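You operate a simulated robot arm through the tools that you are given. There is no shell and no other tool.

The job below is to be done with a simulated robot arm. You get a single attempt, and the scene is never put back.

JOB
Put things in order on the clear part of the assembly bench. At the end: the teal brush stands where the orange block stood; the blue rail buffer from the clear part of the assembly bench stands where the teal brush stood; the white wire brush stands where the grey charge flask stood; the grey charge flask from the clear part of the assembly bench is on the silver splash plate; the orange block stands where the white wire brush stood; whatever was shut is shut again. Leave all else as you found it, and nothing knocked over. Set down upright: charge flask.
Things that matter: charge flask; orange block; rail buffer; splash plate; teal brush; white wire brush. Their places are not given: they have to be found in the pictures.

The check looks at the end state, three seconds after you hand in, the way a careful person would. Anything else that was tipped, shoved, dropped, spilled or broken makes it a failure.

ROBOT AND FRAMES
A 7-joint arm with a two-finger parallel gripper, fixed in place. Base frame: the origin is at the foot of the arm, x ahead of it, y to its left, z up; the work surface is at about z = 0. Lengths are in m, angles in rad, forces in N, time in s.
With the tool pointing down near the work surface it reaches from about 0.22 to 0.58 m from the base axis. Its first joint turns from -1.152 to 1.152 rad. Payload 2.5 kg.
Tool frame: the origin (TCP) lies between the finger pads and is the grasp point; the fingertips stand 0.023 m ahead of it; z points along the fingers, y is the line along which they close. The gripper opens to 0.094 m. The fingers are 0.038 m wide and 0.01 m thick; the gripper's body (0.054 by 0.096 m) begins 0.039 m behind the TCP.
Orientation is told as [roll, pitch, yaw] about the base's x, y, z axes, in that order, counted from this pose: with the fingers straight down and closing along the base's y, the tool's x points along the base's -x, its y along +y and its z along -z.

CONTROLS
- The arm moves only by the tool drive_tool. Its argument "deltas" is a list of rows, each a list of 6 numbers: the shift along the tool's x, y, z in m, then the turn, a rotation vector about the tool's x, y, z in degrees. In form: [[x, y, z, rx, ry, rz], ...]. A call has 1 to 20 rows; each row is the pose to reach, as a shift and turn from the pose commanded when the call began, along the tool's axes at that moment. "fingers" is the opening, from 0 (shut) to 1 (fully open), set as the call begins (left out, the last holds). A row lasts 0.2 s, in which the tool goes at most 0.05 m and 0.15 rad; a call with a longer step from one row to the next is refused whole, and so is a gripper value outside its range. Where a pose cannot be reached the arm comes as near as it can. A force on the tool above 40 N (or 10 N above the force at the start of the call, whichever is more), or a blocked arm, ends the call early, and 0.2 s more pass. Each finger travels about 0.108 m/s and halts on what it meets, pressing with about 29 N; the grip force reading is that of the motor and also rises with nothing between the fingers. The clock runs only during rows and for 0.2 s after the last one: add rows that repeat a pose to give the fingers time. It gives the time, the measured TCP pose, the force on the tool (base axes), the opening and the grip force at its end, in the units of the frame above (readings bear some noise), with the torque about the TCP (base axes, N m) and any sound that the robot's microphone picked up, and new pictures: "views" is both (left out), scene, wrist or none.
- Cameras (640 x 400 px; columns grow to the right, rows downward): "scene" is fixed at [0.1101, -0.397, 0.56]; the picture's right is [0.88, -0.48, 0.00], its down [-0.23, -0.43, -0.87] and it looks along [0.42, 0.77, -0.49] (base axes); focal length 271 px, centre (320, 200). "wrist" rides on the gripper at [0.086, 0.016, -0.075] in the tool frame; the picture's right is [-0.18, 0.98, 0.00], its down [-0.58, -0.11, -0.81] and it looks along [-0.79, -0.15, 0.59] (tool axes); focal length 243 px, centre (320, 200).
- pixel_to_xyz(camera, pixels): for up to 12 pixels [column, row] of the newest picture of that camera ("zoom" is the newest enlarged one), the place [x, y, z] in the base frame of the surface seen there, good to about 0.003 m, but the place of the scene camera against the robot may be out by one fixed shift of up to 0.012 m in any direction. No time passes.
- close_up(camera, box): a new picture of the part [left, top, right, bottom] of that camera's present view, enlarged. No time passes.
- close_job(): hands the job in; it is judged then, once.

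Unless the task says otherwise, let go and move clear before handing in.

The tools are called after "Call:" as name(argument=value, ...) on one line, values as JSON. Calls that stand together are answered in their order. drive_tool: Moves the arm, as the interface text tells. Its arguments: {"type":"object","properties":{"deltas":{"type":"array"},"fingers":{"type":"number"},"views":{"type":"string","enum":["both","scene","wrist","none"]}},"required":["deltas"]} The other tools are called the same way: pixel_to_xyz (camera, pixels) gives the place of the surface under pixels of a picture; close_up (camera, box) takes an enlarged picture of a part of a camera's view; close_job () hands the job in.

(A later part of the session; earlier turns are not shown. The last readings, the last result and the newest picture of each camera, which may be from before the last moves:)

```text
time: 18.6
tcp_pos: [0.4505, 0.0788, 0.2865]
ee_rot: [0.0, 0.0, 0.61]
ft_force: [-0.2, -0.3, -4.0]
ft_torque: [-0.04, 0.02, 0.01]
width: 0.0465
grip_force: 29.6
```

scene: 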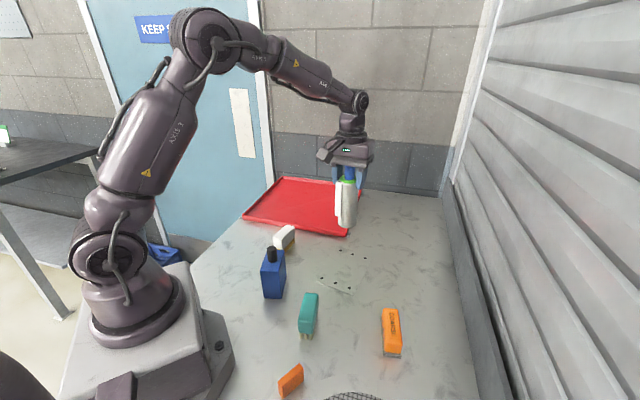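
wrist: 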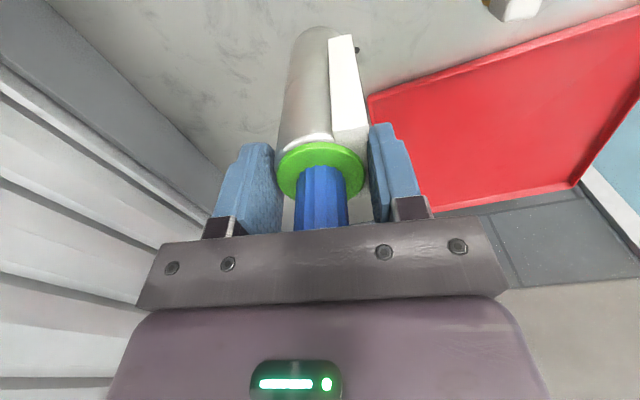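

The flask is over the plate. I'll lower it to about 5 mm above the plate surface, then check before final contact.

Call:
drive_tool(deltas=[[0, 0, 0.02, 0, 0, 0], [0, 0, 0.05, 0, 0, 0], [0, 0, 0.085, 0, 0, 0], [0, 0, 0.115, 0, 0, 0], [0, 0, 0.135, 0, 0, 0], [0, 0, 0.144, 0, 0, 0], [0, 0, 0.1455, 0, 0, 0]], views="both")

```text
time: 20.2
tcp_pos: [0.4516, 0.0804, 0.142]
ee_rot: [-0.001, -0.001, 0.61]
ft_force: [-0.3, -0.3, -4.2]
ft_torque: [0.02, 0.0, 0.02]
width: 0.0463
grip_force: 28.5
```

scene: 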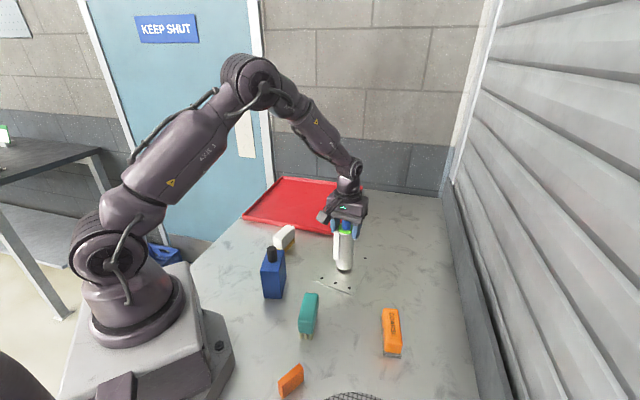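
wrist: 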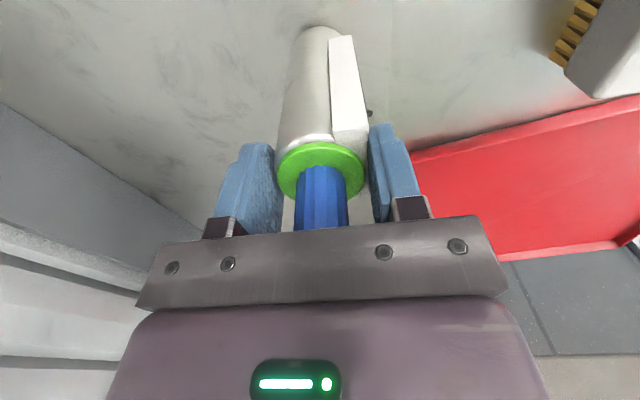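

The flask hovers just above the plate at (345,265). I'll lower it in small steps and watch for contact force.

Call:
drive_tool(deltas=[[0, 0, 0.002, 0, 0, 0], [0, 0, 0.004, 0, 0, 0], [0, 0, 0.005, 0, 0, 0], [0, 0, 0.0055, 0, 0, 0], [0, 0, 0.0055, 0, 0, 0]], views="none")

```text
time: 21.4
tcp_pos: [0.4504, 0.0799, 0.1377]
ee_rot: [0.0, 0.0, 0.61]
ft_force: [0.0, -0.7, -4.5]
ft_torque: [0.01, 0.03, -0.02]
width: 0.0469
grip_force: 29.0
```

Call:
drive_tool(deltas=[[0, 0, 0.001, 0, 0, 0], [0, 0, 0.0015, 0, 0, 0], [0, 0, 0.0015, 0, 0, 0]], views="none")

```text
time: 22.2
tcp_pos: [0.4519, 0.0806, 0.137]
ee_rot: [0.0, 0.0, 0.612]
ft_force: [0.5, -0.7, -1.3]
ft_torque: [0.01, 0.03, 0.02]
width: 0.0468
grip_force: 29.3
```

The force eased from -4.5 to -1.3 N, so the base is touching the plate. One more half millimetre will seat it.

Call:
drive_tool(deltas=[[0, 0, 0.0005, 0, 0, 0], [0, 0, 0.0005, 0, 0, 0]], views="scene")

```text
time: 22.8
tcp_pos: [0.4498, 0.0781, 0.1369]
ee_rot: [-0.002, -0.001, 0.609]
ft_force: [1.9, -0.2, 2.9]
ft_torque: [-0.09, -0.2, 0.0]
width: 0.0463
grip_force: 29.0
```

scene: 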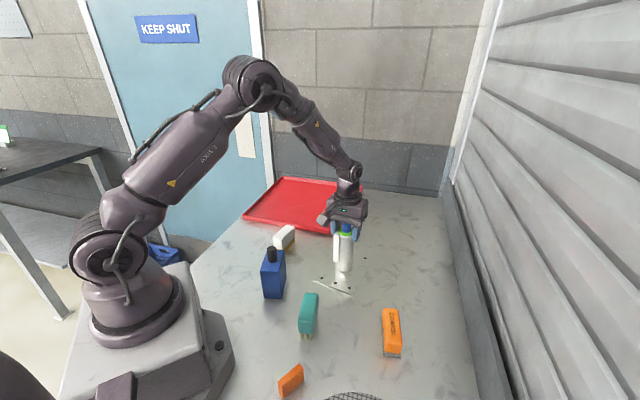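

The force is now +2.9 N, so the flask is resting on the plate. I'll open the fingers and hold still.

Call:
drive_tool(deltas=[[0, 0, 0, 0, 0, 0], [0, 0, 0, 0, 0, 0], [0, 0, 0, 0, 0, 0]], fingers=0.9, views="both")

```text
time: 23.6
tcp_pos: [0.4503, 0.0794, 0.1349]
ee_rot: [0.0, 0.0, 0.61]
ft_force: [-0.1, 1.0, 0.6]
ft_torque: [0.02, 0.0, 0.01]
width: 0.0846
grip_force: 0.1
```

scene: 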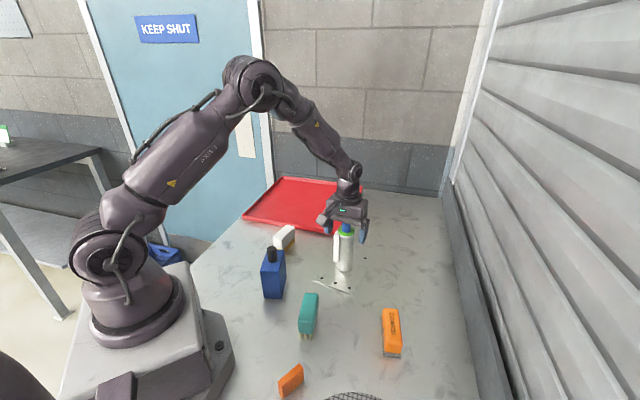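
wrist: 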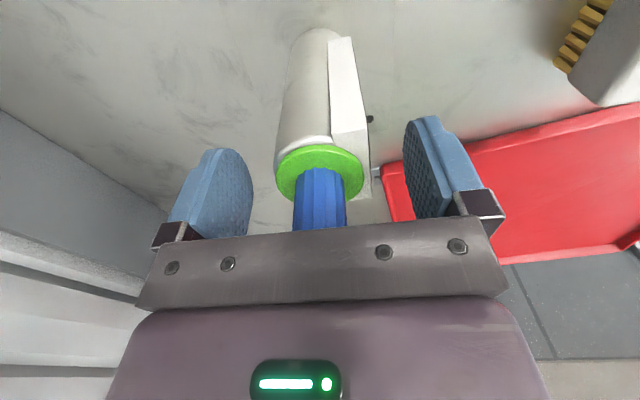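

The flask stands freely on the plate. I'll rise straight up clear of it, then move over the white wire brush.

Call:
drive_tool(deltas=[[0, 0, -0.01, 0, 0, 0], [0, 0, -0.03, 0, 0, 0], [0, 0, -0.065, 0, 0, 0], [0, 0, -0.105, 0, 0, 0], [0, 0, -0.14, 0, 0, 0], [0, 0.03, -0.145, 0, 0, 0], [0, 0.07, -0.14, 0, 0, 0], [-0.001, 0.115, -0.13, 0, 0, 0], [-0.002, 0.16, -0.12, 0, 0, 0], [-0.002, 0.19, -0.115, 0, 0, 0], [-0.002, 0.1997, -0.115, 0, 0, 0]], fingers=1, views="both")

```text
time: 26.0
tcp_pos: [0.3392, 0.2441, 0.2532]
ee_rot: [-0.002, 0.0, 0.61]
ft_force: [0.7, 0.1, -0.3]
ft_torque: [0.02, -0.03, -0.02]
width: 0.094
grip_force: 0.0
```

scene: 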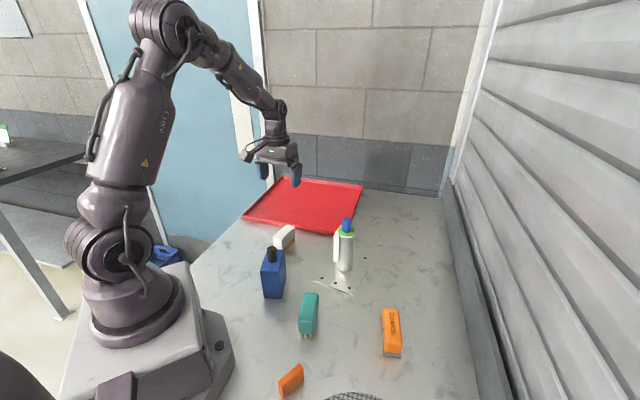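
wrist: 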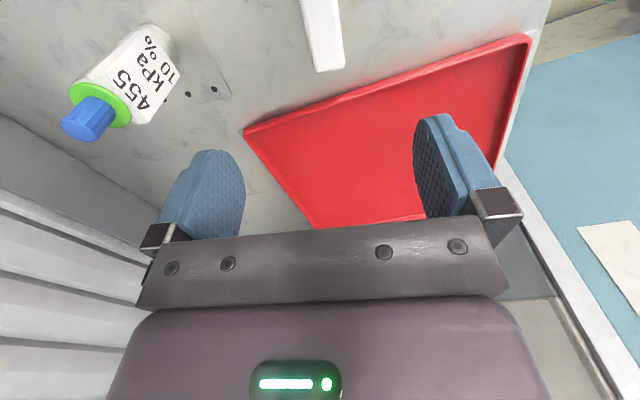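

The white brush is partly cut off at the top of the wrist view (323,30). I'll shift back a little so it's fully visible for measurement.

Call:
drive_tool(deltas=[[0.035, 0, 0, 0, 0, 0], [0.07, 0, 0, 0, 0, 0]], views="wrist")

```text
time: 26.6
tcp_pos: [0.2828, 0.2043, 0.2501]
ee_rot: [-0.001, -0.001, 0.611]
ft_force: [0.2, -0.6, -0.9]
ft_torque: [0.01, 0.01, -0.02]
width: 0.0941
grip_force: 0.0
```

wrist: 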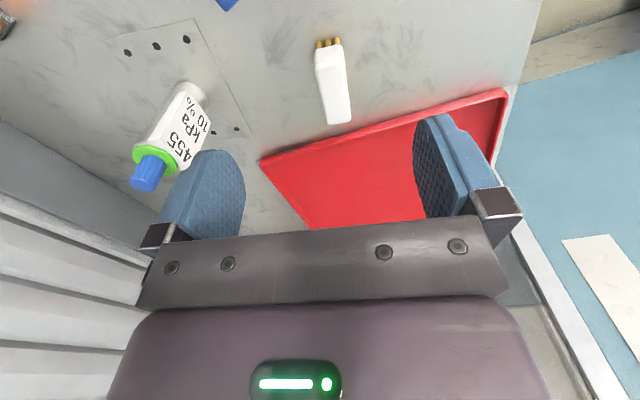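

Call:
close_up(camera="wrist", box=[280, 20, 390, 140])

Call:
pixel_to_xyz(camera="wrist", pixels=[[316, 50], [341, 47], [325, 122], [350, 119], [333, 85], [330, 62], [337, 110], [317, 100], [348, 80], [326, 42]])

```text
3.33 times, centred on (335, 80) of wrist
```

zoom: 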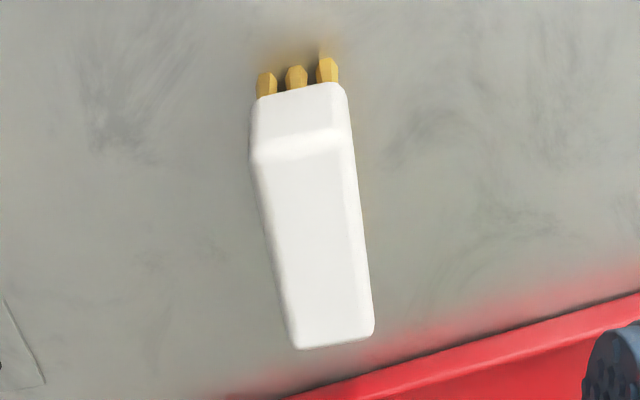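

```text
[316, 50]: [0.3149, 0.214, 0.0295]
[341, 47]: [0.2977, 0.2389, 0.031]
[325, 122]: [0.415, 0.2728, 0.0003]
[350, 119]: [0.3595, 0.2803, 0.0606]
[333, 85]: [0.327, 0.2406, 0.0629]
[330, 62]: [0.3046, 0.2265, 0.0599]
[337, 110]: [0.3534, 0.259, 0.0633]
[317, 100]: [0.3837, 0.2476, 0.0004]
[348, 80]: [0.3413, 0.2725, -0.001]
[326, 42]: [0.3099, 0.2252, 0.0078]
```

Call:
pixel_to_xyz(camera="zoom", pixels=[[262, 166], [340, 150], [298, 338], [366, 328], [300, 155], [333, 333], [262, 105], [338, 92], [300, 100], [266, 88], [328, 70], [315, 245]])

```text
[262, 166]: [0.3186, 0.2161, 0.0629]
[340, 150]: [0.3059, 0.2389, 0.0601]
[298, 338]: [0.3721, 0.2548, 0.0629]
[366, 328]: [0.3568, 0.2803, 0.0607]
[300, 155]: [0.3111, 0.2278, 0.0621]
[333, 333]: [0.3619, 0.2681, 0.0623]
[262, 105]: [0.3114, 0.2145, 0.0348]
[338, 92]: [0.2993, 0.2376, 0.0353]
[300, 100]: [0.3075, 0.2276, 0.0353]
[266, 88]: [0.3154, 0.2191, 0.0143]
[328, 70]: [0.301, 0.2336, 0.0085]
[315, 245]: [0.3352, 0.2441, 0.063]
```

The brush's top face centre is about (0.338,0.2475), its long axis points at about 36° and its handle spans z≈0.033–0.063. I'll move over it and descend partway.

Call:
drive_tool(deltas=[[-0.035, 0.0015, 0.02, 0, 0, -1], [-0.0713, 0.0032, 0.05, 0, 0, -1], [-0.0713, 0.0032, 0.09, 0, 0, -1], [-0.0713, 0.0032, 0.12, 0, 0, -1], [-0.0713, 0.0032, 0.14, 0, 0, -1], [-0.0713, 0.0032, 0.14, 0, 0, -1]], views="both")

```text
time: 28.0
tcp_pos: [0.3392, 0.249, 0.1121]
ee_rot: [0.0, -0.001, 0.627]
ft_force: [-0.2, -0.5, 0.6]
ft_torque: [-0.01, 0.0, -0.01]
width: 0.094
grip_force: 0.0
```

scene: 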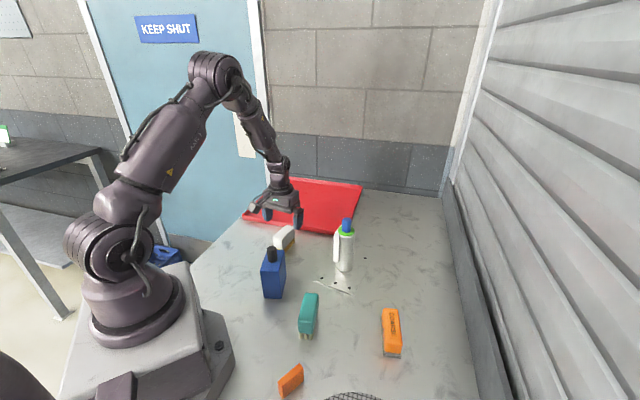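
wrist: 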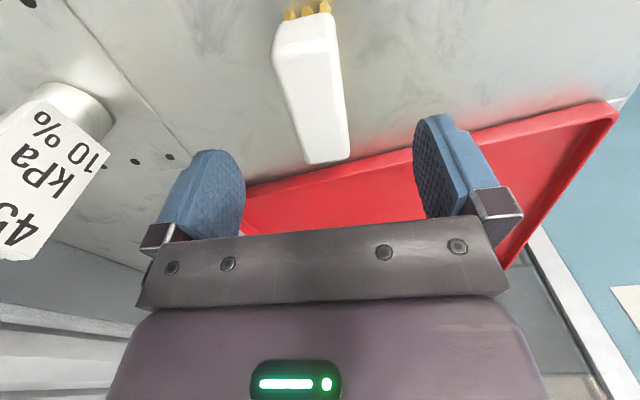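

The brush sits between the fingers at about (315,100). I'll re-measure its top face from here to confirm the alignment.

Call:
pixel_to_xyz(camera="wrist", pixels=[[278, 52], [335, 42], [306, 157], [344, 152], [306, 46], [326, 155], [315, 100], [290, 95], [341, 95], [425, 240], [260, 190], [400, 160]])

```text
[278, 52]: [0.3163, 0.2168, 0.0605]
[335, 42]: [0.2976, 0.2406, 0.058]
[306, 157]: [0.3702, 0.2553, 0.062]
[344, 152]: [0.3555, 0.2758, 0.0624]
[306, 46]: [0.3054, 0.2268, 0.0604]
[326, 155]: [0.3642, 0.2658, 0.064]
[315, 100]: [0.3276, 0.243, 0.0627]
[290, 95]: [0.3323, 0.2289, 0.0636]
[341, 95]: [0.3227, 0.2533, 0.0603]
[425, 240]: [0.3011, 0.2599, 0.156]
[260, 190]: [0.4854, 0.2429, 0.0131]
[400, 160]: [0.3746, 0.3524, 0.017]
```

Both measurements put the brush centre at about (0.3365,0.247), in line with the gripper. I'll descend to z≈0.052 and close.

Call:
drive_tool(deltas=[[0.002, 0, 0.02, 0, 0, 0], [0.002, 0, 0.04, 0, 0, 0], [0.002, 0, 0.055, 0, 0, 0], [0.002, 0, 0.0595, 0, 0, 0]], views="both")

```text
time: 29.0
tcp_pos: [0.3349, 0.2469, 0.0502]
ee_rot: [0.0, 0.001, 0.628]
ft_force: [0.7, 0.0, 0.2]
ft_torque: [-0.03, 0.0, -0.01]
width: 0.0941
grip_force: 0.1
```

scene: 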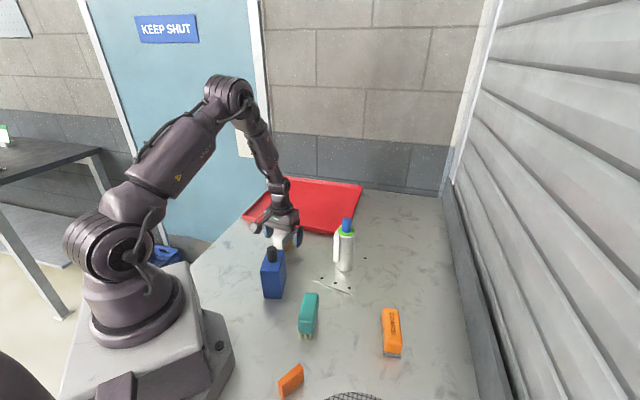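
wrist: 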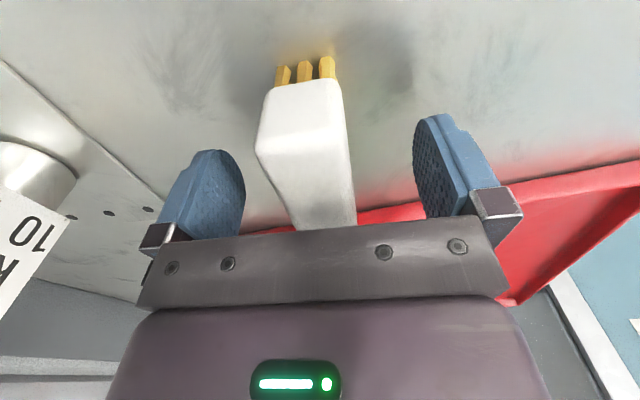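

The white handle is between the pads. I'll close the fingers.

Call:
drive_tool(deltas=[[0, 0, 0, 0, 0, 0], [0, 0, 0, 0, 0, 0], [0, 0, 0, 0, 0, 0], [0, 0, 0, 0, 0, 0]], fingers=0, views="wrist")

```text
time: 30.0
tcp_pos: [0.3362, 0.2466, 0.0492]
ee_rot: [-0.001, 0.0, 0.63]
ft_force: [0.1, -0.4, 0.7]
ft_torque: [0.01, 0.03, 0.0]
width: 0.0337
grip_force: 28.5
```

wrist: 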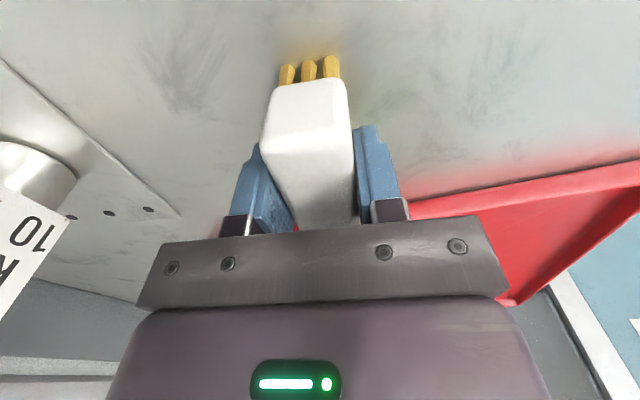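

The grip holds at width 0.0337; closing nudged the brush about 2 mm, so its true centre was near (0.3375,0.246). Before carrying it to the flask's old spot I'll check the robot foot's extents for wrist-camera clearance.

Call:
pixel_to_xyz(camera="scene", pixels=[[190, 268], [205, 310], [233, 345], [180, 320], [130, 300], [140, 270], [220, 325], [195, 285], [218, 275], [200, 250]])

Call:
drive_tool(deltas=[[0, 0, -0.005, 0, 0, 0], [0, 0, -0.015, 0, 0, 0], [0, 0, -0.04, 0, 0, 0], [0, 0, -0.075, 0, 0, 0], [0, 0, -0.1, 0, 0, 0], [0, 0, -0.11, 0, 0, 0]], views="both")

```text
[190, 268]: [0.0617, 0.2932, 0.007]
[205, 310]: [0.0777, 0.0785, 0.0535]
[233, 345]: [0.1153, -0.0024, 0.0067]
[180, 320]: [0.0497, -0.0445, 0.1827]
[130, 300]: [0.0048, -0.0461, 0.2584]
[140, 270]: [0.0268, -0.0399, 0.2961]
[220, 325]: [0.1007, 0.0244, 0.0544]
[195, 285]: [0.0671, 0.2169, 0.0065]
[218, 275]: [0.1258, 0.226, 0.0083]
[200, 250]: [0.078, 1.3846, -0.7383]
```

```text
time: 31.4
tcp_pos: [0.3364, 0.2482, 0.162]
ee_rot: [-0.001, 0.0, 0.628]
ft_force: [0.1, -0.6, -1.1]
ft_torque: [0.01, 0.02, 0.01]
width: 0.0336
grip_force: 28.7
```

scene: 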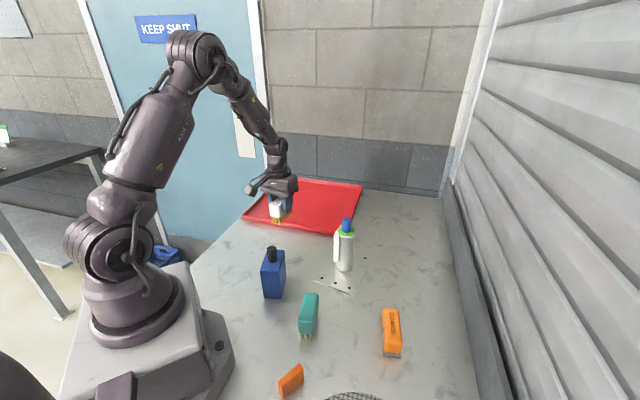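
wrist: 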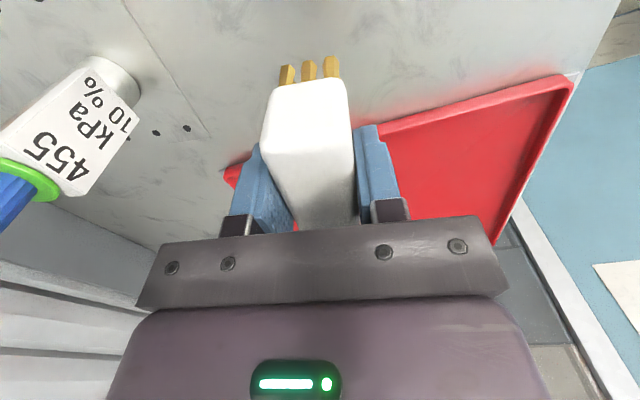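

The brush is held upright. The robot foot ends at x≈0.115 for y<0.08, so there's clearance at the flask's old spot (0.168,0.219). I'll carry it there and lower it most of the way.

Call:
drive_tool(deltas=[[0.012, 0.006, 0, 0, 0, 0], [0.038, 0.019, 0, 0, 0, 0], [0.07, 0.0346, 0, 0, 0, 0], [0.102, 0.0505, 0, 0, 0, 0], [0.132, 0.0653, 0, 0, 0, 0], [0.148, 0.0732, 0, 0, 0, 0], [0.1532, 0.0758, 0, 0, 0, 0], [0.1532, 0.0758, 0, 0, 0, 0]], views="both")

```text
time: 33.2
tcp_pos: [0.1667, 0.217, 0.1607]
ee_rot: [0.001, -0.001, 0.627]
ft_force: [-0.7, 0.8, -0.2]
ft_torque: [0.0, 0.01, 0.02]
width: 0.0338
grip_force: 28.9
```

scene: 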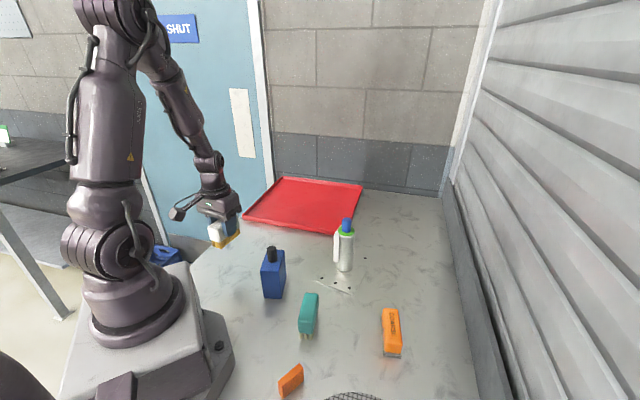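
wrist: 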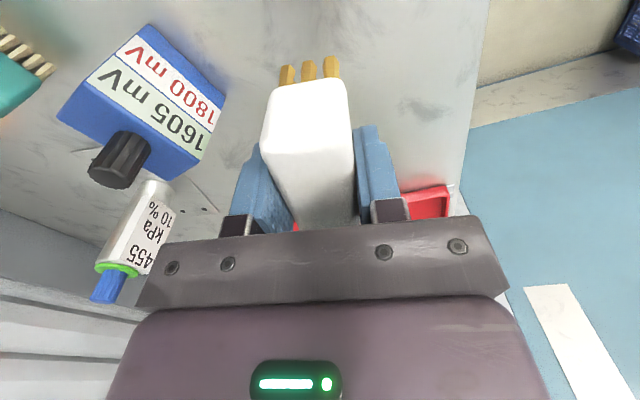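

The brush is over the flask's former spot. I'll lower it to about 4 mm above the bench.

Call:
drive_tool(deltas=[[-0.001, 0, 0.025, 0, 0, 0], [-0.001, 0, 0.06, 0, 0, 0], [-0.001, 0, 0.09, 0, 0, 0], [-0.001, 0, 0.104, 0, 0, 0], [-0.001, 0, 0.107, 0, 0, 0]], views="both")

```text
time: 34.4
tcp_pos: [0.168, 0.2183, 0.0549]
ee_rot: [0.001, 0.001, 0.628]
ft_force: [-0.7, -0.1, -1.3]
ft_torque: [0.01, -0.01, 0.0]
width: 0.0337
grip_force: 28.9
```

scene: 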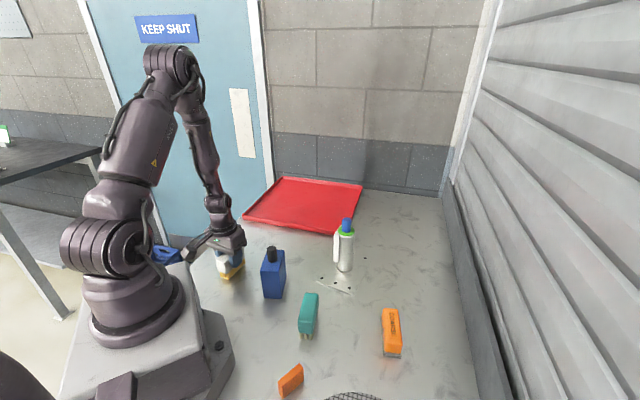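
wrist: 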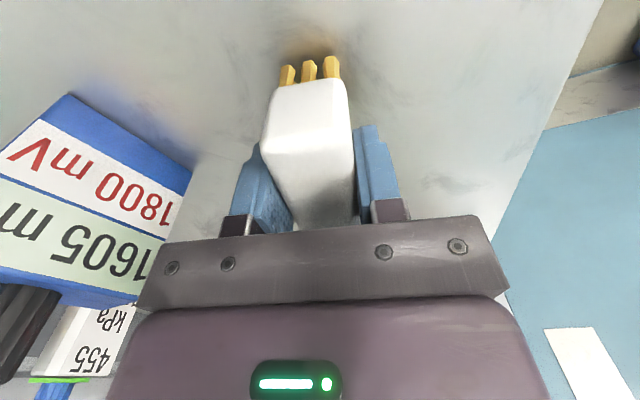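

Call:
drive_tool(deltas=[[0, 0, 0.0015, 0, 0, 0], [0, 0, 0.0025, 0, 0, 0], [0, 0, 0.003, 0, 0, 0], [0, 0, 0.003, 0, 0, 0]], views="none")

```text
time: 35.4
tcp_pos: [0.1674, 0.2181, 0.051]
ee_rot: [0.0, 0.0, 0.63]
ft_force: [0.1, 0.6, -1.8]
ft_torque: [0.03, -0.01, -0.01]
width: 0.0337
grip_force: 28.5
```

The reading shows no contact yet (-1.8 N at z=0.051). I'll lower it another millimetre.

Call:
drive_tool(deltas=[[0, 0, 0.0006, 0, 0, 0], [0, 0, 0.0012, 0, 0, 0], [0, 0, 0.0012, 0, 0, 0]], views="none")

```text
time: 36.2
tcp_pos: [0.1669, 0.2179, 0.0501]
ee_rot: [-0.001, 0.002, 0.629]
ft_force: [-0.2, -0.8, -1.0]
ft_torque: [0.02, 0.03, 0.01]
width: 0.0339
grip_force: 29.0
```

Call:
drive_tool(deltas=[[0, 0, 0.0005, 0, 0, 0], [0, 0, 0.001, 0, 0, 0], [0, 0, 0.001, 0, 0, 0]], views="none")

```text
time: 37.0
tcp_pos: [0.1687, 0.2173, 0.0495]
ee_rot: [0.0, -0.002, 0.629]
ft_force: [2.1, -2.7, 18.8]
ft_torque: [-0.11, 0.02, 0.0]
width: 0.0336
grip_force: 28.9
```

Firm contact shows (+18.8 N), so I'll ease back half a millimetre and then open the fingers.

Call:
drive_tool(deltas=[[0, 0, -0.0006, 0, 0, 0], [0, 0, -0.0006, 0, 0, 0]], views="none")

Call:
drive_tool(deltas=[[0, 0, 0, 0, 0, 0], [0, 0, 0, 0, 0, 0], [0, 0, 0, 0, 0, 0]], fingers=0.8, views="both")

```text
time: 37.6
tcp_pos: [0.1663, 0.2173, 0.0492]
ee_rot: [0.001, 0.001, 0.627]
ft_force: [0.5, -1.1, 0.0]
ft_torque: [0.01, 0.05, 0.02]
width: 0.0337
grip_force: 28.8
```

```text
time: 38.4
tcp_pos: [0.1683, 0.2181, 0.0496]
ee_rot: [0.002, 0.002, 0.628]
ft_force: [-0.1, 0.3, -0.1]
ft_torque: [0.02, -0.04, 0.01]
width: 0.075
grip_force: 0.1
```

scene: 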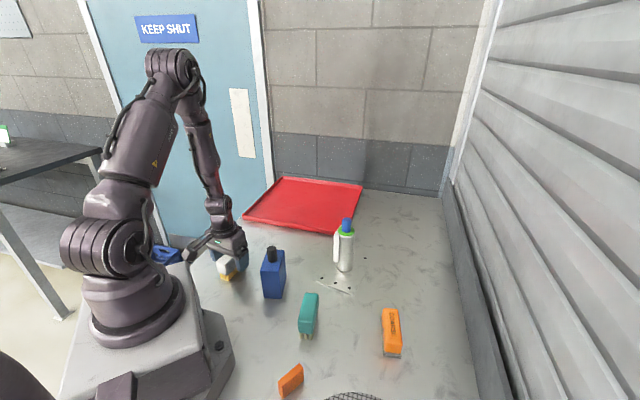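
wrist: 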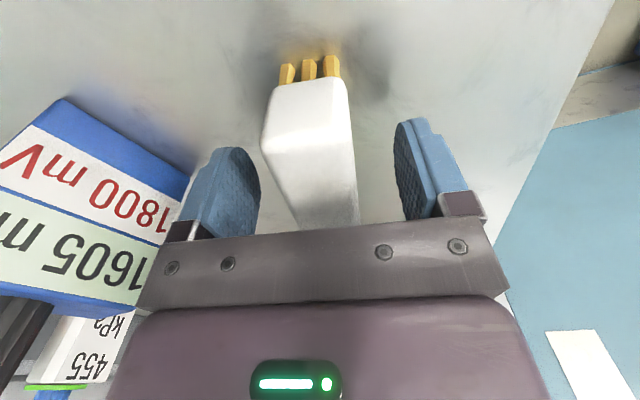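

The brush stands upright at (230,268) and the fingers are clear. I'll rise straight up and check where the right-hand wall stands before moving toward the orange block.

Call:
drive_tool(deltas=[[0, 0, -0.01, 0, 0, 0], [0, 0, -0.03, 0, 0, 0], [0, 0, -0.07, 0, 0, 0], [0, 0, -0.115, 0, 0, 0], [0, 0, -0.16, 0, 0, 0], [0, 0, -0.2, 0, 0, 0], [0, 0, -0.22, 0, 0, 0]], fingers=1, views="both")

Call:
pixel_to_xyz(camera="scene", pixels=[[465, 350], [455, 270], [475, 390], [490, 350], [480, 200], [391, 332], [384, 310], [398, 310], [384, 355], [401, 355], [226, 262], [240, 265]])

Call:
close_up(camera="scene", box=[200, 230, 260, 290])

```text
time: 40.0
tcp_pos: [0.1642, 0.2194, 0.2701]
ee_rot: [0.0, 0.0, 0.627]
ft_force: [0.2, -0.3, -0.4]
ft_torque: [0.02, 0.01, 0.0]
width: 0.094
grip_force: 0.0
```

scene: 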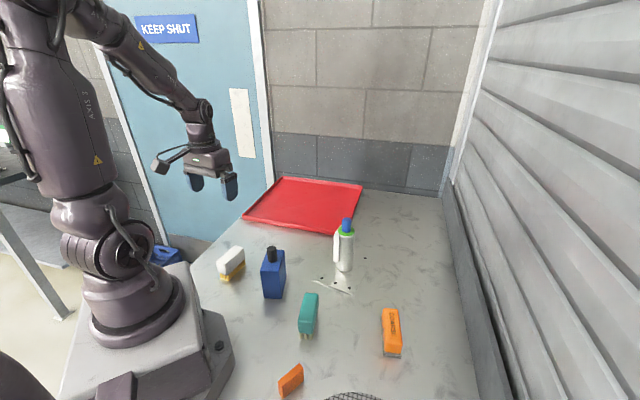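
wrist: 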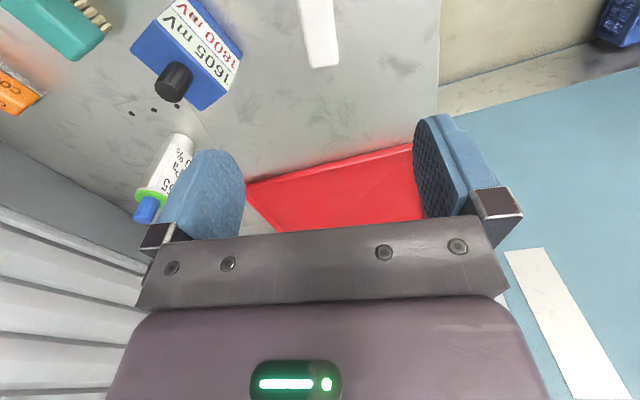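

```text
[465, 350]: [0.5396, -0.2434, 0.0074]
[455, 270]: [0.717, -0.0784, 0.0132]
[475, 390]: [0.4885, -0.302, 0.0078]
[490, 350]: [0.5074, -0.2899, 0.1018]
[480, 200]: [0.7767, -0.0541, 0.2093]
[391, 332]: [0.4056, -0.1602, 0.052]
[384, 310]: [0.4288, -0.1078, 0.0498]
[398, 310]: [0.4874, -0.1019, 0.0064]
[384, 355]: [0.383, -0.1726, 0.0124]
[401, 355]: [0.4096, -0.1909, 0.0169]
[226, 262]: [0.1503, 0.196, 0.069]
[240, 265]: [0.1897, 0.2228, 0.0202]
```

```text
6.67 times, centred on (230, 260) of scene
```

zoom: 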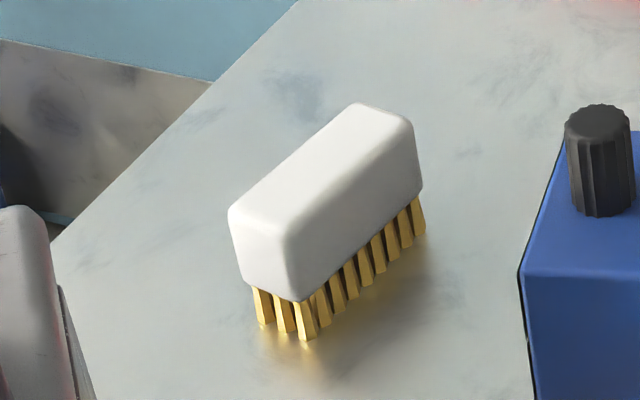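

The white brush stands on its bristles where the flask was, and the wall base lies about 0.15 m beyond the orange block. Next I'll move over to view the orange block, turning the tool along the way.

Call:
drive_tool(deltas=[[0.004, -0.023, 0, 0, 0, -1], [0.012, -0.062, 0, 0, 0, -3], [0.02, -0.105, 0, 0, 0, -5], [0.028, -0.148, 0, 0, 0, -7], [0.036, -0.191, 0, 0, 0, -9], [0.044, -0.234, 0, 0, 0, -10.5], [0.052, -0.277, 0, 0, 0, -12], [0.06, -0.32, 0, 0, 0, -13.5], [0.068, -0.363, 0, 0, 0, -15], [0.076, -0.406, 0, 0, 0, -16], [0.083, -0.446, 0, 0, 0, -17], [0.0857, -0.4657, 0, 0, 0, -17]], views="both")

```text
time: 42.6
tcp_pos: [0.3728, -0.2076, 0.2656]
ee_rot: [0.0, 0.0, 0.926]
ft_force: [0.6, -0.5, -0.1]
ft_torque: [0.01, 0.0, -0.02]
width: 0.0939
grip_force: 0.0
```

scene: 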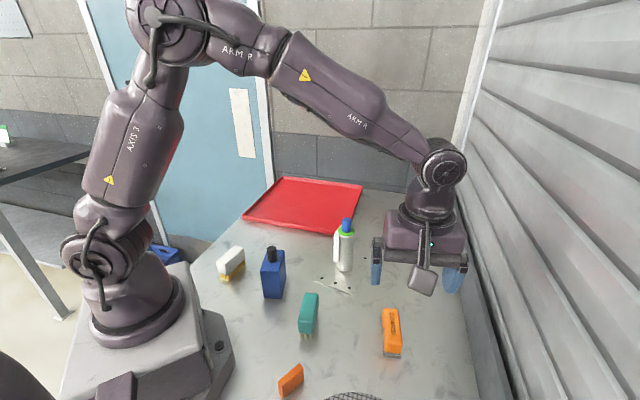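
wrist: 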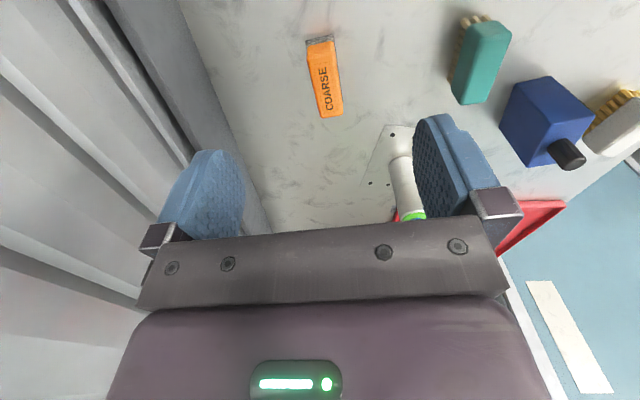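

The orange block is fully visible at (325,77) and nearly lined up with the tool. I'll enlarge and measure its top face and the teal brush.

Call:
close_up(camera="wrist", box=[270, 25, 380, 130])

Call:
pixel_to_xyz(camera="wrist", pixels=[[307, 47], [335, 44], [322, 116], [343, 113], [321, 46], [332, 115], [325, 80], [308, 40], [333, 37], [320, 36]])

```text
3.81 times, centred on (325, 78) of wrist
```

zoom: 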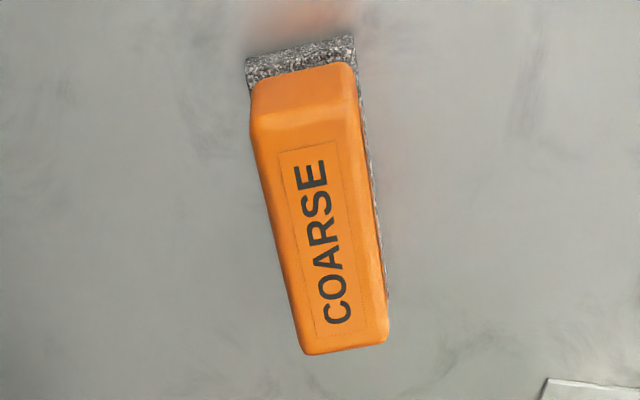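

```text
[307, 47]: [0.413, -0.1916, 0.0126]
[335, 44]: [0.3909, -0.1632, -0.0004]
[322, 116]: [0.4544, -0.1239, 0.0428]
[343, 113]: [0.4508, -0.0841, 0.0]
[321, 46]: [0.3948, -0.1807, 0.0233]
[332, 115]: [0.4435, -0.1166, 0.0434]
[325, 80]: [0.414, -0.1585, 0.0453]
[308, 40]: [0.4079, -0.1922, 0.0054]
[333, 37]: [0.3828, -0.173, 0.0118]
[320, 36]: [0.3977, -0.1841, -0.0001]
```

Call:
pixel_to_xyz(camera="zoom", pixels=[[262, 128], [350, 112], [305, 348], [380, 335], [305, 120], [343, 340], [322, 235], [256, 95], [345, 72], [250, 72], [350, 48], [250, 85]])

```text
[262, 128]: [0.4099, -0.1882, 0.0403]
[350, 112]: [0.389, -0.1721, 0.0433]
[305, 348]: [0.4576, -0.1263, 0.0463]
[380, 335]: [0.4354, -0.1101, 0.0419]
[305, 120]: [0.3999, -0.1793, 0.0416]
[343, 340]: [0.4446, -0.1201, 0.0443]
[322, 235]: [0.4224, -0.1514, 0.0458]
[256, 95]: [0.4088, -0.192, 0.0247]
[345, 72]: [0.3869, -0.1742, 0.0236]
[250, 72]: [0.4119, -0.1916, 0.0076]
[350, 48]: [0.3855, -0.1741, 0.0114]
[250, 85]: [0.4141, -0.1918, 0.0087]
```

The block's top centre is about (0.4225,-0.1495), its long axis is at ≈53° and its top is at z≈0.045. I'll move above it and descend partway to z≈0.11.

Call:
drive_tool(deltas=[[-0.038, -0.0024, 0.02, 0, 0, 0], [-0.0769, -0.0048, 0.045, 0, 0, 0], [-0.0769, -0.0048, 0.09, 0, 0, 0], [-0.0769, -0.0048, 0.13, 0, 0, 0], [-0.0769, -0.0048, 0.155, 0, 0, 0], [-0.0769, -0.0048, 0.155, 0, 0, 0]], views="both")

```text
time: 44.0
tcp_pos: [0.4218, -0.1527, 0.1148]
ee_rot: [-0.001, 0.001, 0.925]
ft_force: [0.7, -0.3, -0.2]
ft_torque: [-0.03, 0.0, -0.02]
width: 0.0937
grip_force: 0.0
```

scene: 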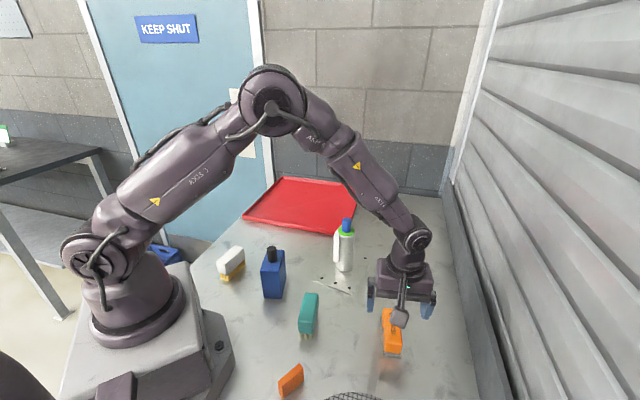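
wrist: 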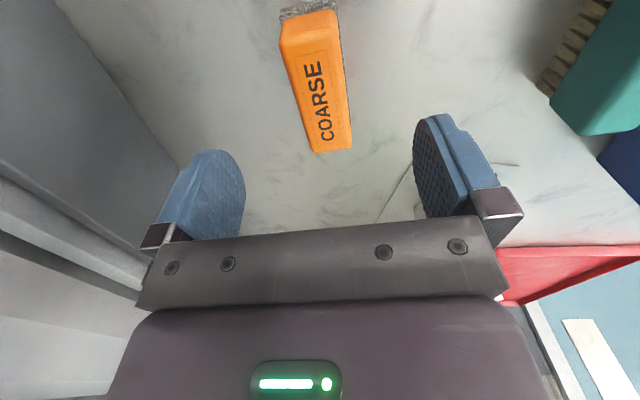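

Call:
pixel_to_xyz(camera="wrist", pixels=[[284, 46], [334, 38], [314, 148], [349, 144], [309, 43], [331, 147], [318, 95], [284, 16], [333, 8], [306, 12]])

```text
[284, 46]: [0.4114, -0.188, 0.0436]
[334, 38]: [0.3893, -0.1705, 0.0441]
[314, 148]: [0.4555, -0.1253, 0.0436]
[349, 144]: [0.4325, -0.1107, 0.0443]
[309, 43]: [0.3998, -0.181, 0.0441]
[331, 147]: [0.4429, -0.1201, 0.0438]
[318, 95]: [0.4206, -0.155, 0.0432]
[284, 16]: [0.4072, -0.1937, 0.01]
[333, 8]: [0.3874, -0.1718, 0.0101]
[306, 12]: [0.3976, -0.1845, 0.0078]
```

The re-measured centre (0.4222,-0.149) agrees. I'll make a 2 mm correction and descend to z≈0.036.

Call:
drive_tool(deltas=[[-0.002, -0.001, 0.03, 0, 0, 0], [-0.002, -0.001, 0.055, 0, 0, 0], [-0.002, -0.001, 0.07, 0, 0, 0], [-0.002, -0.001, 0.078, 0, 0, 0], [-0.002, -0.001, 0.078, 0, 0, 0]], views="both")

```text
time: 45.2
tcp_pos: [0.4262, -0.1511, 0.0344]
ee_rot: [0.0, 0.001, 0.925]
ft_force: [0.3, -0.4, -0.3]
ft_torque: [-0.01, 0.01, -0.02]
width: 0.0937
grip_force: 0.0
```

scene: 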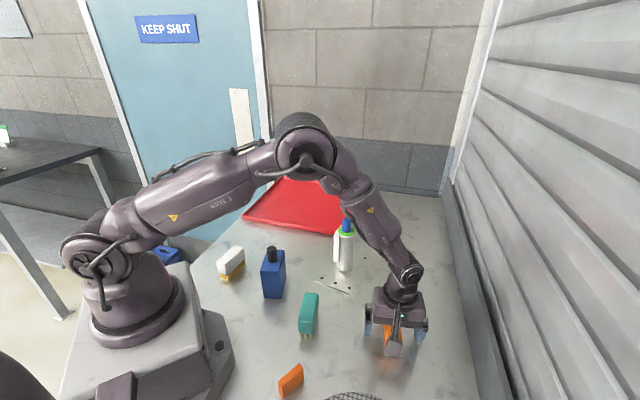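
wrist: 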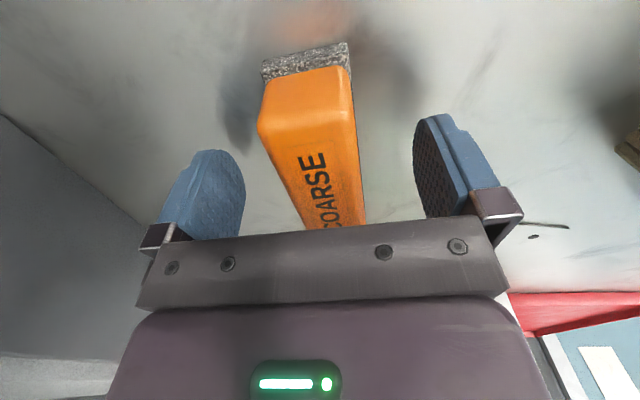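

The block is between the pads with even gaps. I'll close the fingers.

Call:
drive_tool(deltas=[[0, 0, 0, 0, 0, 0], [0, 0, 0, 0, 0, 0], [0, 0, 0, 0, 0, 0], [0, 0, 0, 0, 0, 0]], fingers=0, views="wrist")

```text
time: 46.2
tcp_pos: [0.4259, -0.1496, 0.0345]
ee_rot: [0.0, 0.001, 0.923]
ft_force: [0.4, -0.4, 0.8]
ft_torque: [-0.02, 0.0, 0.0]
width: 0.0336
grip_force: 28.5
```

wrist: 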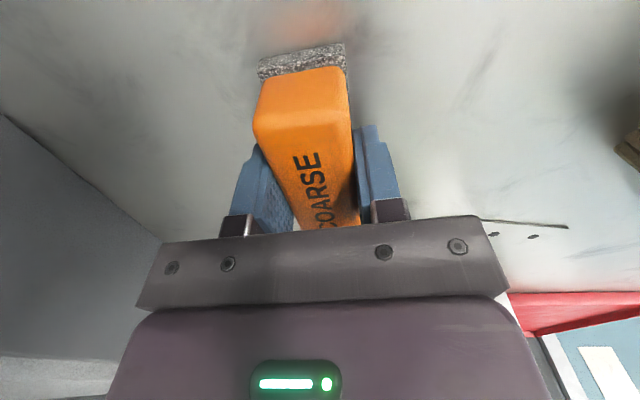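

The grip holds at width 0.0336. I'll lift the block well above the flask's height before carrying it across.

Call:
drive_tool(deltas=[[0, 0, -0.005, 0, 0, 0], [0, 0, -0.015, 0, 0, 0], [0, 0, -0.04, 0, 0, 0], [0, 0, -0.08, 0, 0, 0], [0, 0, -0.12, 0, 0, 0], [0, 0, -0.16, 0, 0, 0], [0, 0, -0.185, 0, 0, 0], [0, 0, -0.19, 0, 0, 0]], views="both")

```text
time: 48.0
tcp_pos: [0.4205, -0.1494, 0.2267]
ee_rot: [0.001, -0.001, 0.923]
ft_force: [0.2, 0.5, -0.7]
ft_torque: [0.0, -0.01, -0.01]
width: 0.0334
grip_force: 29.4
```

scene: 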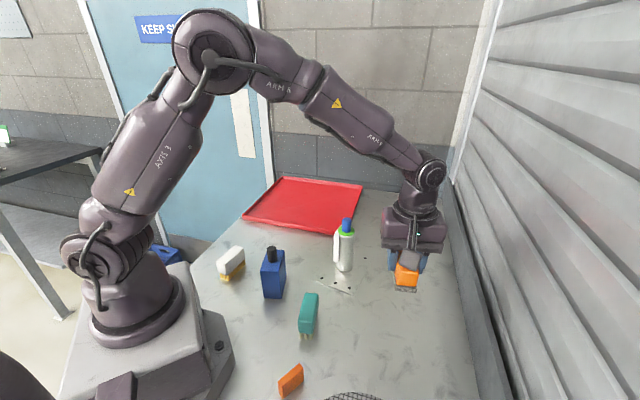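
wrist: 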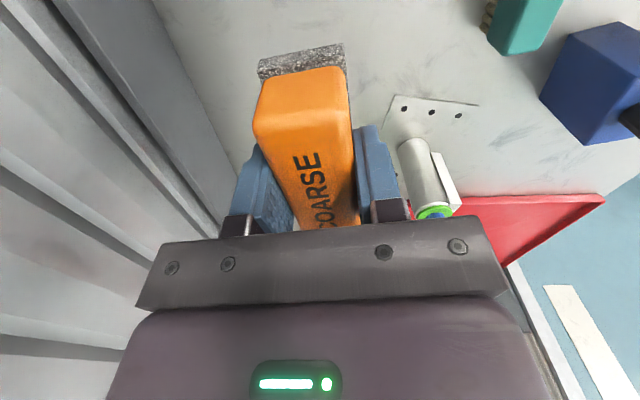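

The block hangs level above everything. I'll carry it to the white brush's old place (0.3375,0.246), turning the tool back to 36° yaw on the way.

Call:
drive_tool(deltas=[[-0.01, 0.0116, 0, 0, 0, 0.5], [-0.031, 0.036, 0, 0, 0, 2], [-0.057, 0.0663, 0, 0, 0, 4], [-0.084, 0.0977, 0, 0, 0, 6], [-0.111, 0.129, 0, 0, 0, 8], [-0.138, 0.1605, 0, 0, 0, 10], [-0.165, 0.1919, 0, 0, 0, 12], [-0.192, 0.2232, 0, 0, 0, 14], [-0.219, 0.2546, 0, 0, 0, 15.5], [-0.243, 0.2825, 0, 0, 0, 17], [-0.259, 0.3011, 0, 0, 0, 17], [-0.2642, 0.3072, 0, 0, 0, 17], [-0.2642, 0.3072, 0, 0, 0, 17]], views="both")

```text
time: 50.8
tcp_pos: [0.3382, 0.2489, 0.2265]
ee_rot: [0.0, -0.001, 0.629]
ft_force: [0.3, 0.1, -0.9]
ft_torque: [0.02, 0.0, -0.01]
width: 0.0337
grip_force: 29.2
```

scene: 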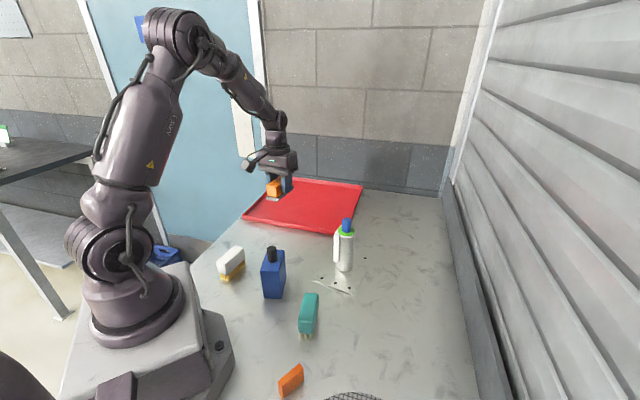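
wrist: 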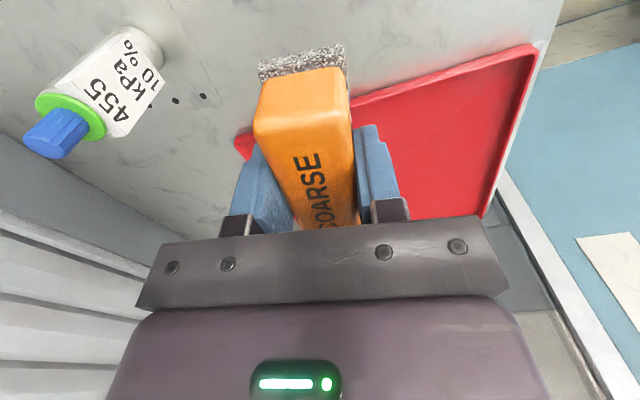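

The block is over the target. I'll lower it to about 5 mm above the bench.

Call:
drive_tool(deltas=[[0, 0, 0.02, 0, 0, 0], [0, 0, 0.06, 0, 0, 0], [0, 0, 0.1, 0, 0, 0], [0, 0, 0.14, 0, 0, 0], [0, 0, 0.17, 0, 0, 0], [0, 0, 0.184, 0, 0, 0], [0, 0, 0.187, 0, 0, 0], [0, 0, 0.187, 0, 0, 0]], views="both")

```text
time: 52.6
tcp_pos: [0.3384, 0.2492, 0.0374]
ee_rot: [0.0, -0.001, 0.63]
ft_force: [-0.4, 0.4, -1.9]
ft_torque: [0.02, 0.0, 0.02]
width: 0.0335
grip_force: 28.8
```

scene: 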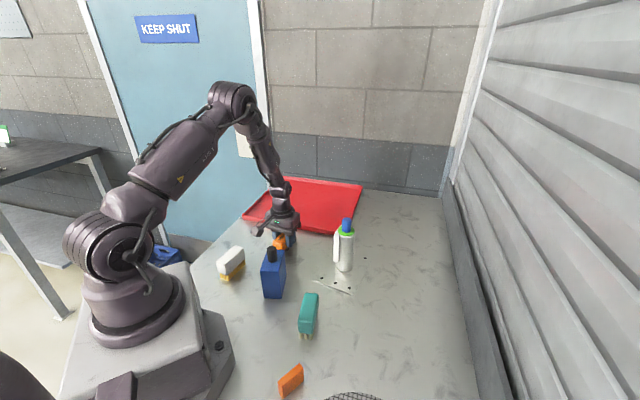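
wrist: 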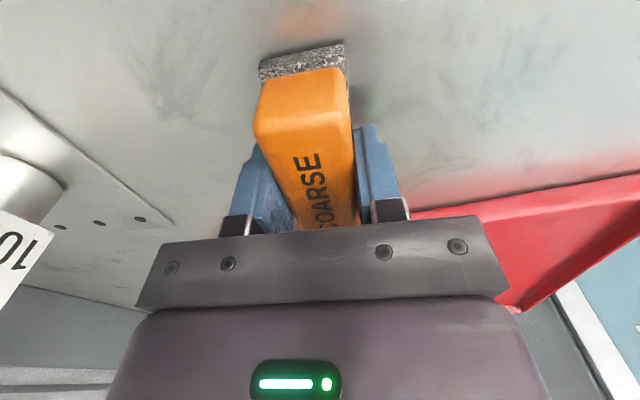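

The readings show it about 2 mm far in y; I'll correct that while lowering the last few millimetres.

Call:
drive_tool(deltas=[[0.0016, -0.0013, 0.0, 0, 0, 0], [0.0016, -0.0013, 0.001, 0, 0, 0], [0.0016, -0.0013, 0.002, 0, 0, 0], [0.0016, -0.0013, 0.0025, 0, 0, 0], [0.0016, -0.0013, 0.0025, 0, 0, 0]], views="none")

```text
time: 53.8
tcp_pos: [0.336, 0.2452, 0.0368]
ee_rot: [0.001, -0.001, 0.629]
ft_force: [-0.2, 0.6, -1.9]
ft_torque: [-0.03, -0.01, 0.01]
width: 0.0334
grip_force: 29.1
```

Call:
drive_tool(deltas=[[0, 0, 0.0005, 0, 0, 0], [0, 0, 0.001, 0, 0, 0], [0, 0, 0.001, 0, 0, 0]], views="none")

```text
time: 54.6
tcp_pos: [0.3369, 0.2448, 0.0377]
ee_rot: [-0.001, 0.0, 0.629]
ft_force: [-0.3, 0.7, -0.2]
ft_torque: [0.01, 0.03, 0.01]
width: 0.0335
grip_force: 29.2
```

Call:
drive_tool(deltas=[[0, 0, 0.0005, 0, 0, 0], [0, 0, 0.0005, 0, 0, 0]], views="none")

```text
time: 55.2
tcp_pos: [0.3365, 0.2442, 0.0356]
ee_rot: [0.001, 0.0, 0.628]
ft_force: [0.8, 0.5, -1.4]
ft_torque: [-0.02, 0.03, -0.04]
width: 0.0336
grip_force: 29.7
```

No contact yet (-1.4 N, z≈0.0356). I'll continue in small steps.

Call:
drive_tool(deltas=[[0, 0, 0.0005, 0, 0, 0], [0, 0, 0.0008, 0, 0, 0], [0, 0, 0.0008, 0, 0, 0]], views="none")

```text
time: 56.0
tcp_pos: [0.3355, 0.2448, 0.035]
ee_rot: [0.0, 0.001, 0.629]
ft_force: [-0.4, -0.6, -0.8]
ft_torque: [0.02, 0.0, -0.01]
width: 0.0338
grip_force: 29.3
```

Call:
drive_tool(deltas=[[0, 0, 0.0004, 0, 0, 0], [0, 0, 0.0007, 0, 0, 0], [0, 0, 0.0007, 0, 0, 0]], views="wrist")

```text
time: 56.8
tcp_pos: [0.3385, 0.2455, 0.0339]
ee_rot: [0.001, 0.0, 0.627]
ft_force: [-5.8, -0.6, 15.3]
ft_torque: [-0.05, 0.11, -0.02]
width: 0.0336
grip_force: 28.7
```

wrist: 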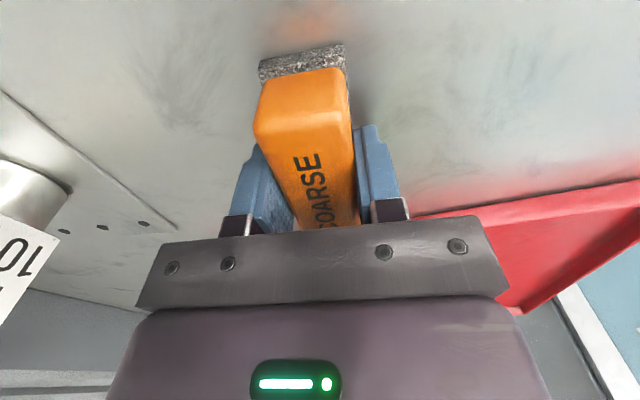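

The block is in firm contact now (+15 N). I'll ease up half a millimetre, then open.

Call:
drive_tool(deltas=[[0, 0, -0.0005, 0, 0, 0], [0, 0, -0.0005, 0, 0, 0]], views="none")

Call:
drive_tool(deltas=[[0, 0, 0, 0, 0, 0], [0, 0, 0, 0, 0, 0], [0, 0, 0, 0, 0, 0]], fingers=0.8, views="both")

```text
time: 57.4
tcp_pos: [0.3362, 0.2446, 0.035]
ee_rot: [0.0, 0.001, 0.629]
ft_force: [-4.7, -2.9, 12.1]
ft_torque: [-0.03, 0.11, 0.0]
width: 0.0338
grip_force: 29.1
```

```text
time: 58.2
tcp_pos: [0.3369, 0.2444, 0.0344]
ee_rot: [0.0, -0.002, 0.63]
ft_force: [-0.3, -1.1, 0.6]
ft_torque: [0.0, 0.01, 0.01]
width: 0.0753
grip_force: 0.1
```

scene: 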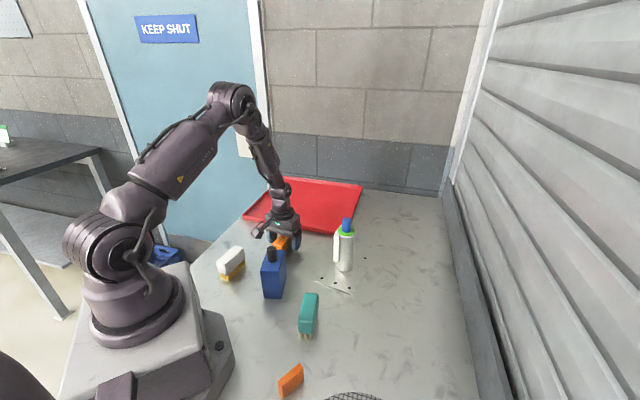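
wrist: 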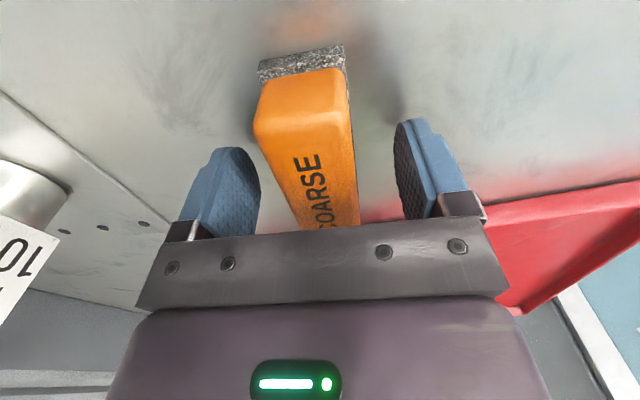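

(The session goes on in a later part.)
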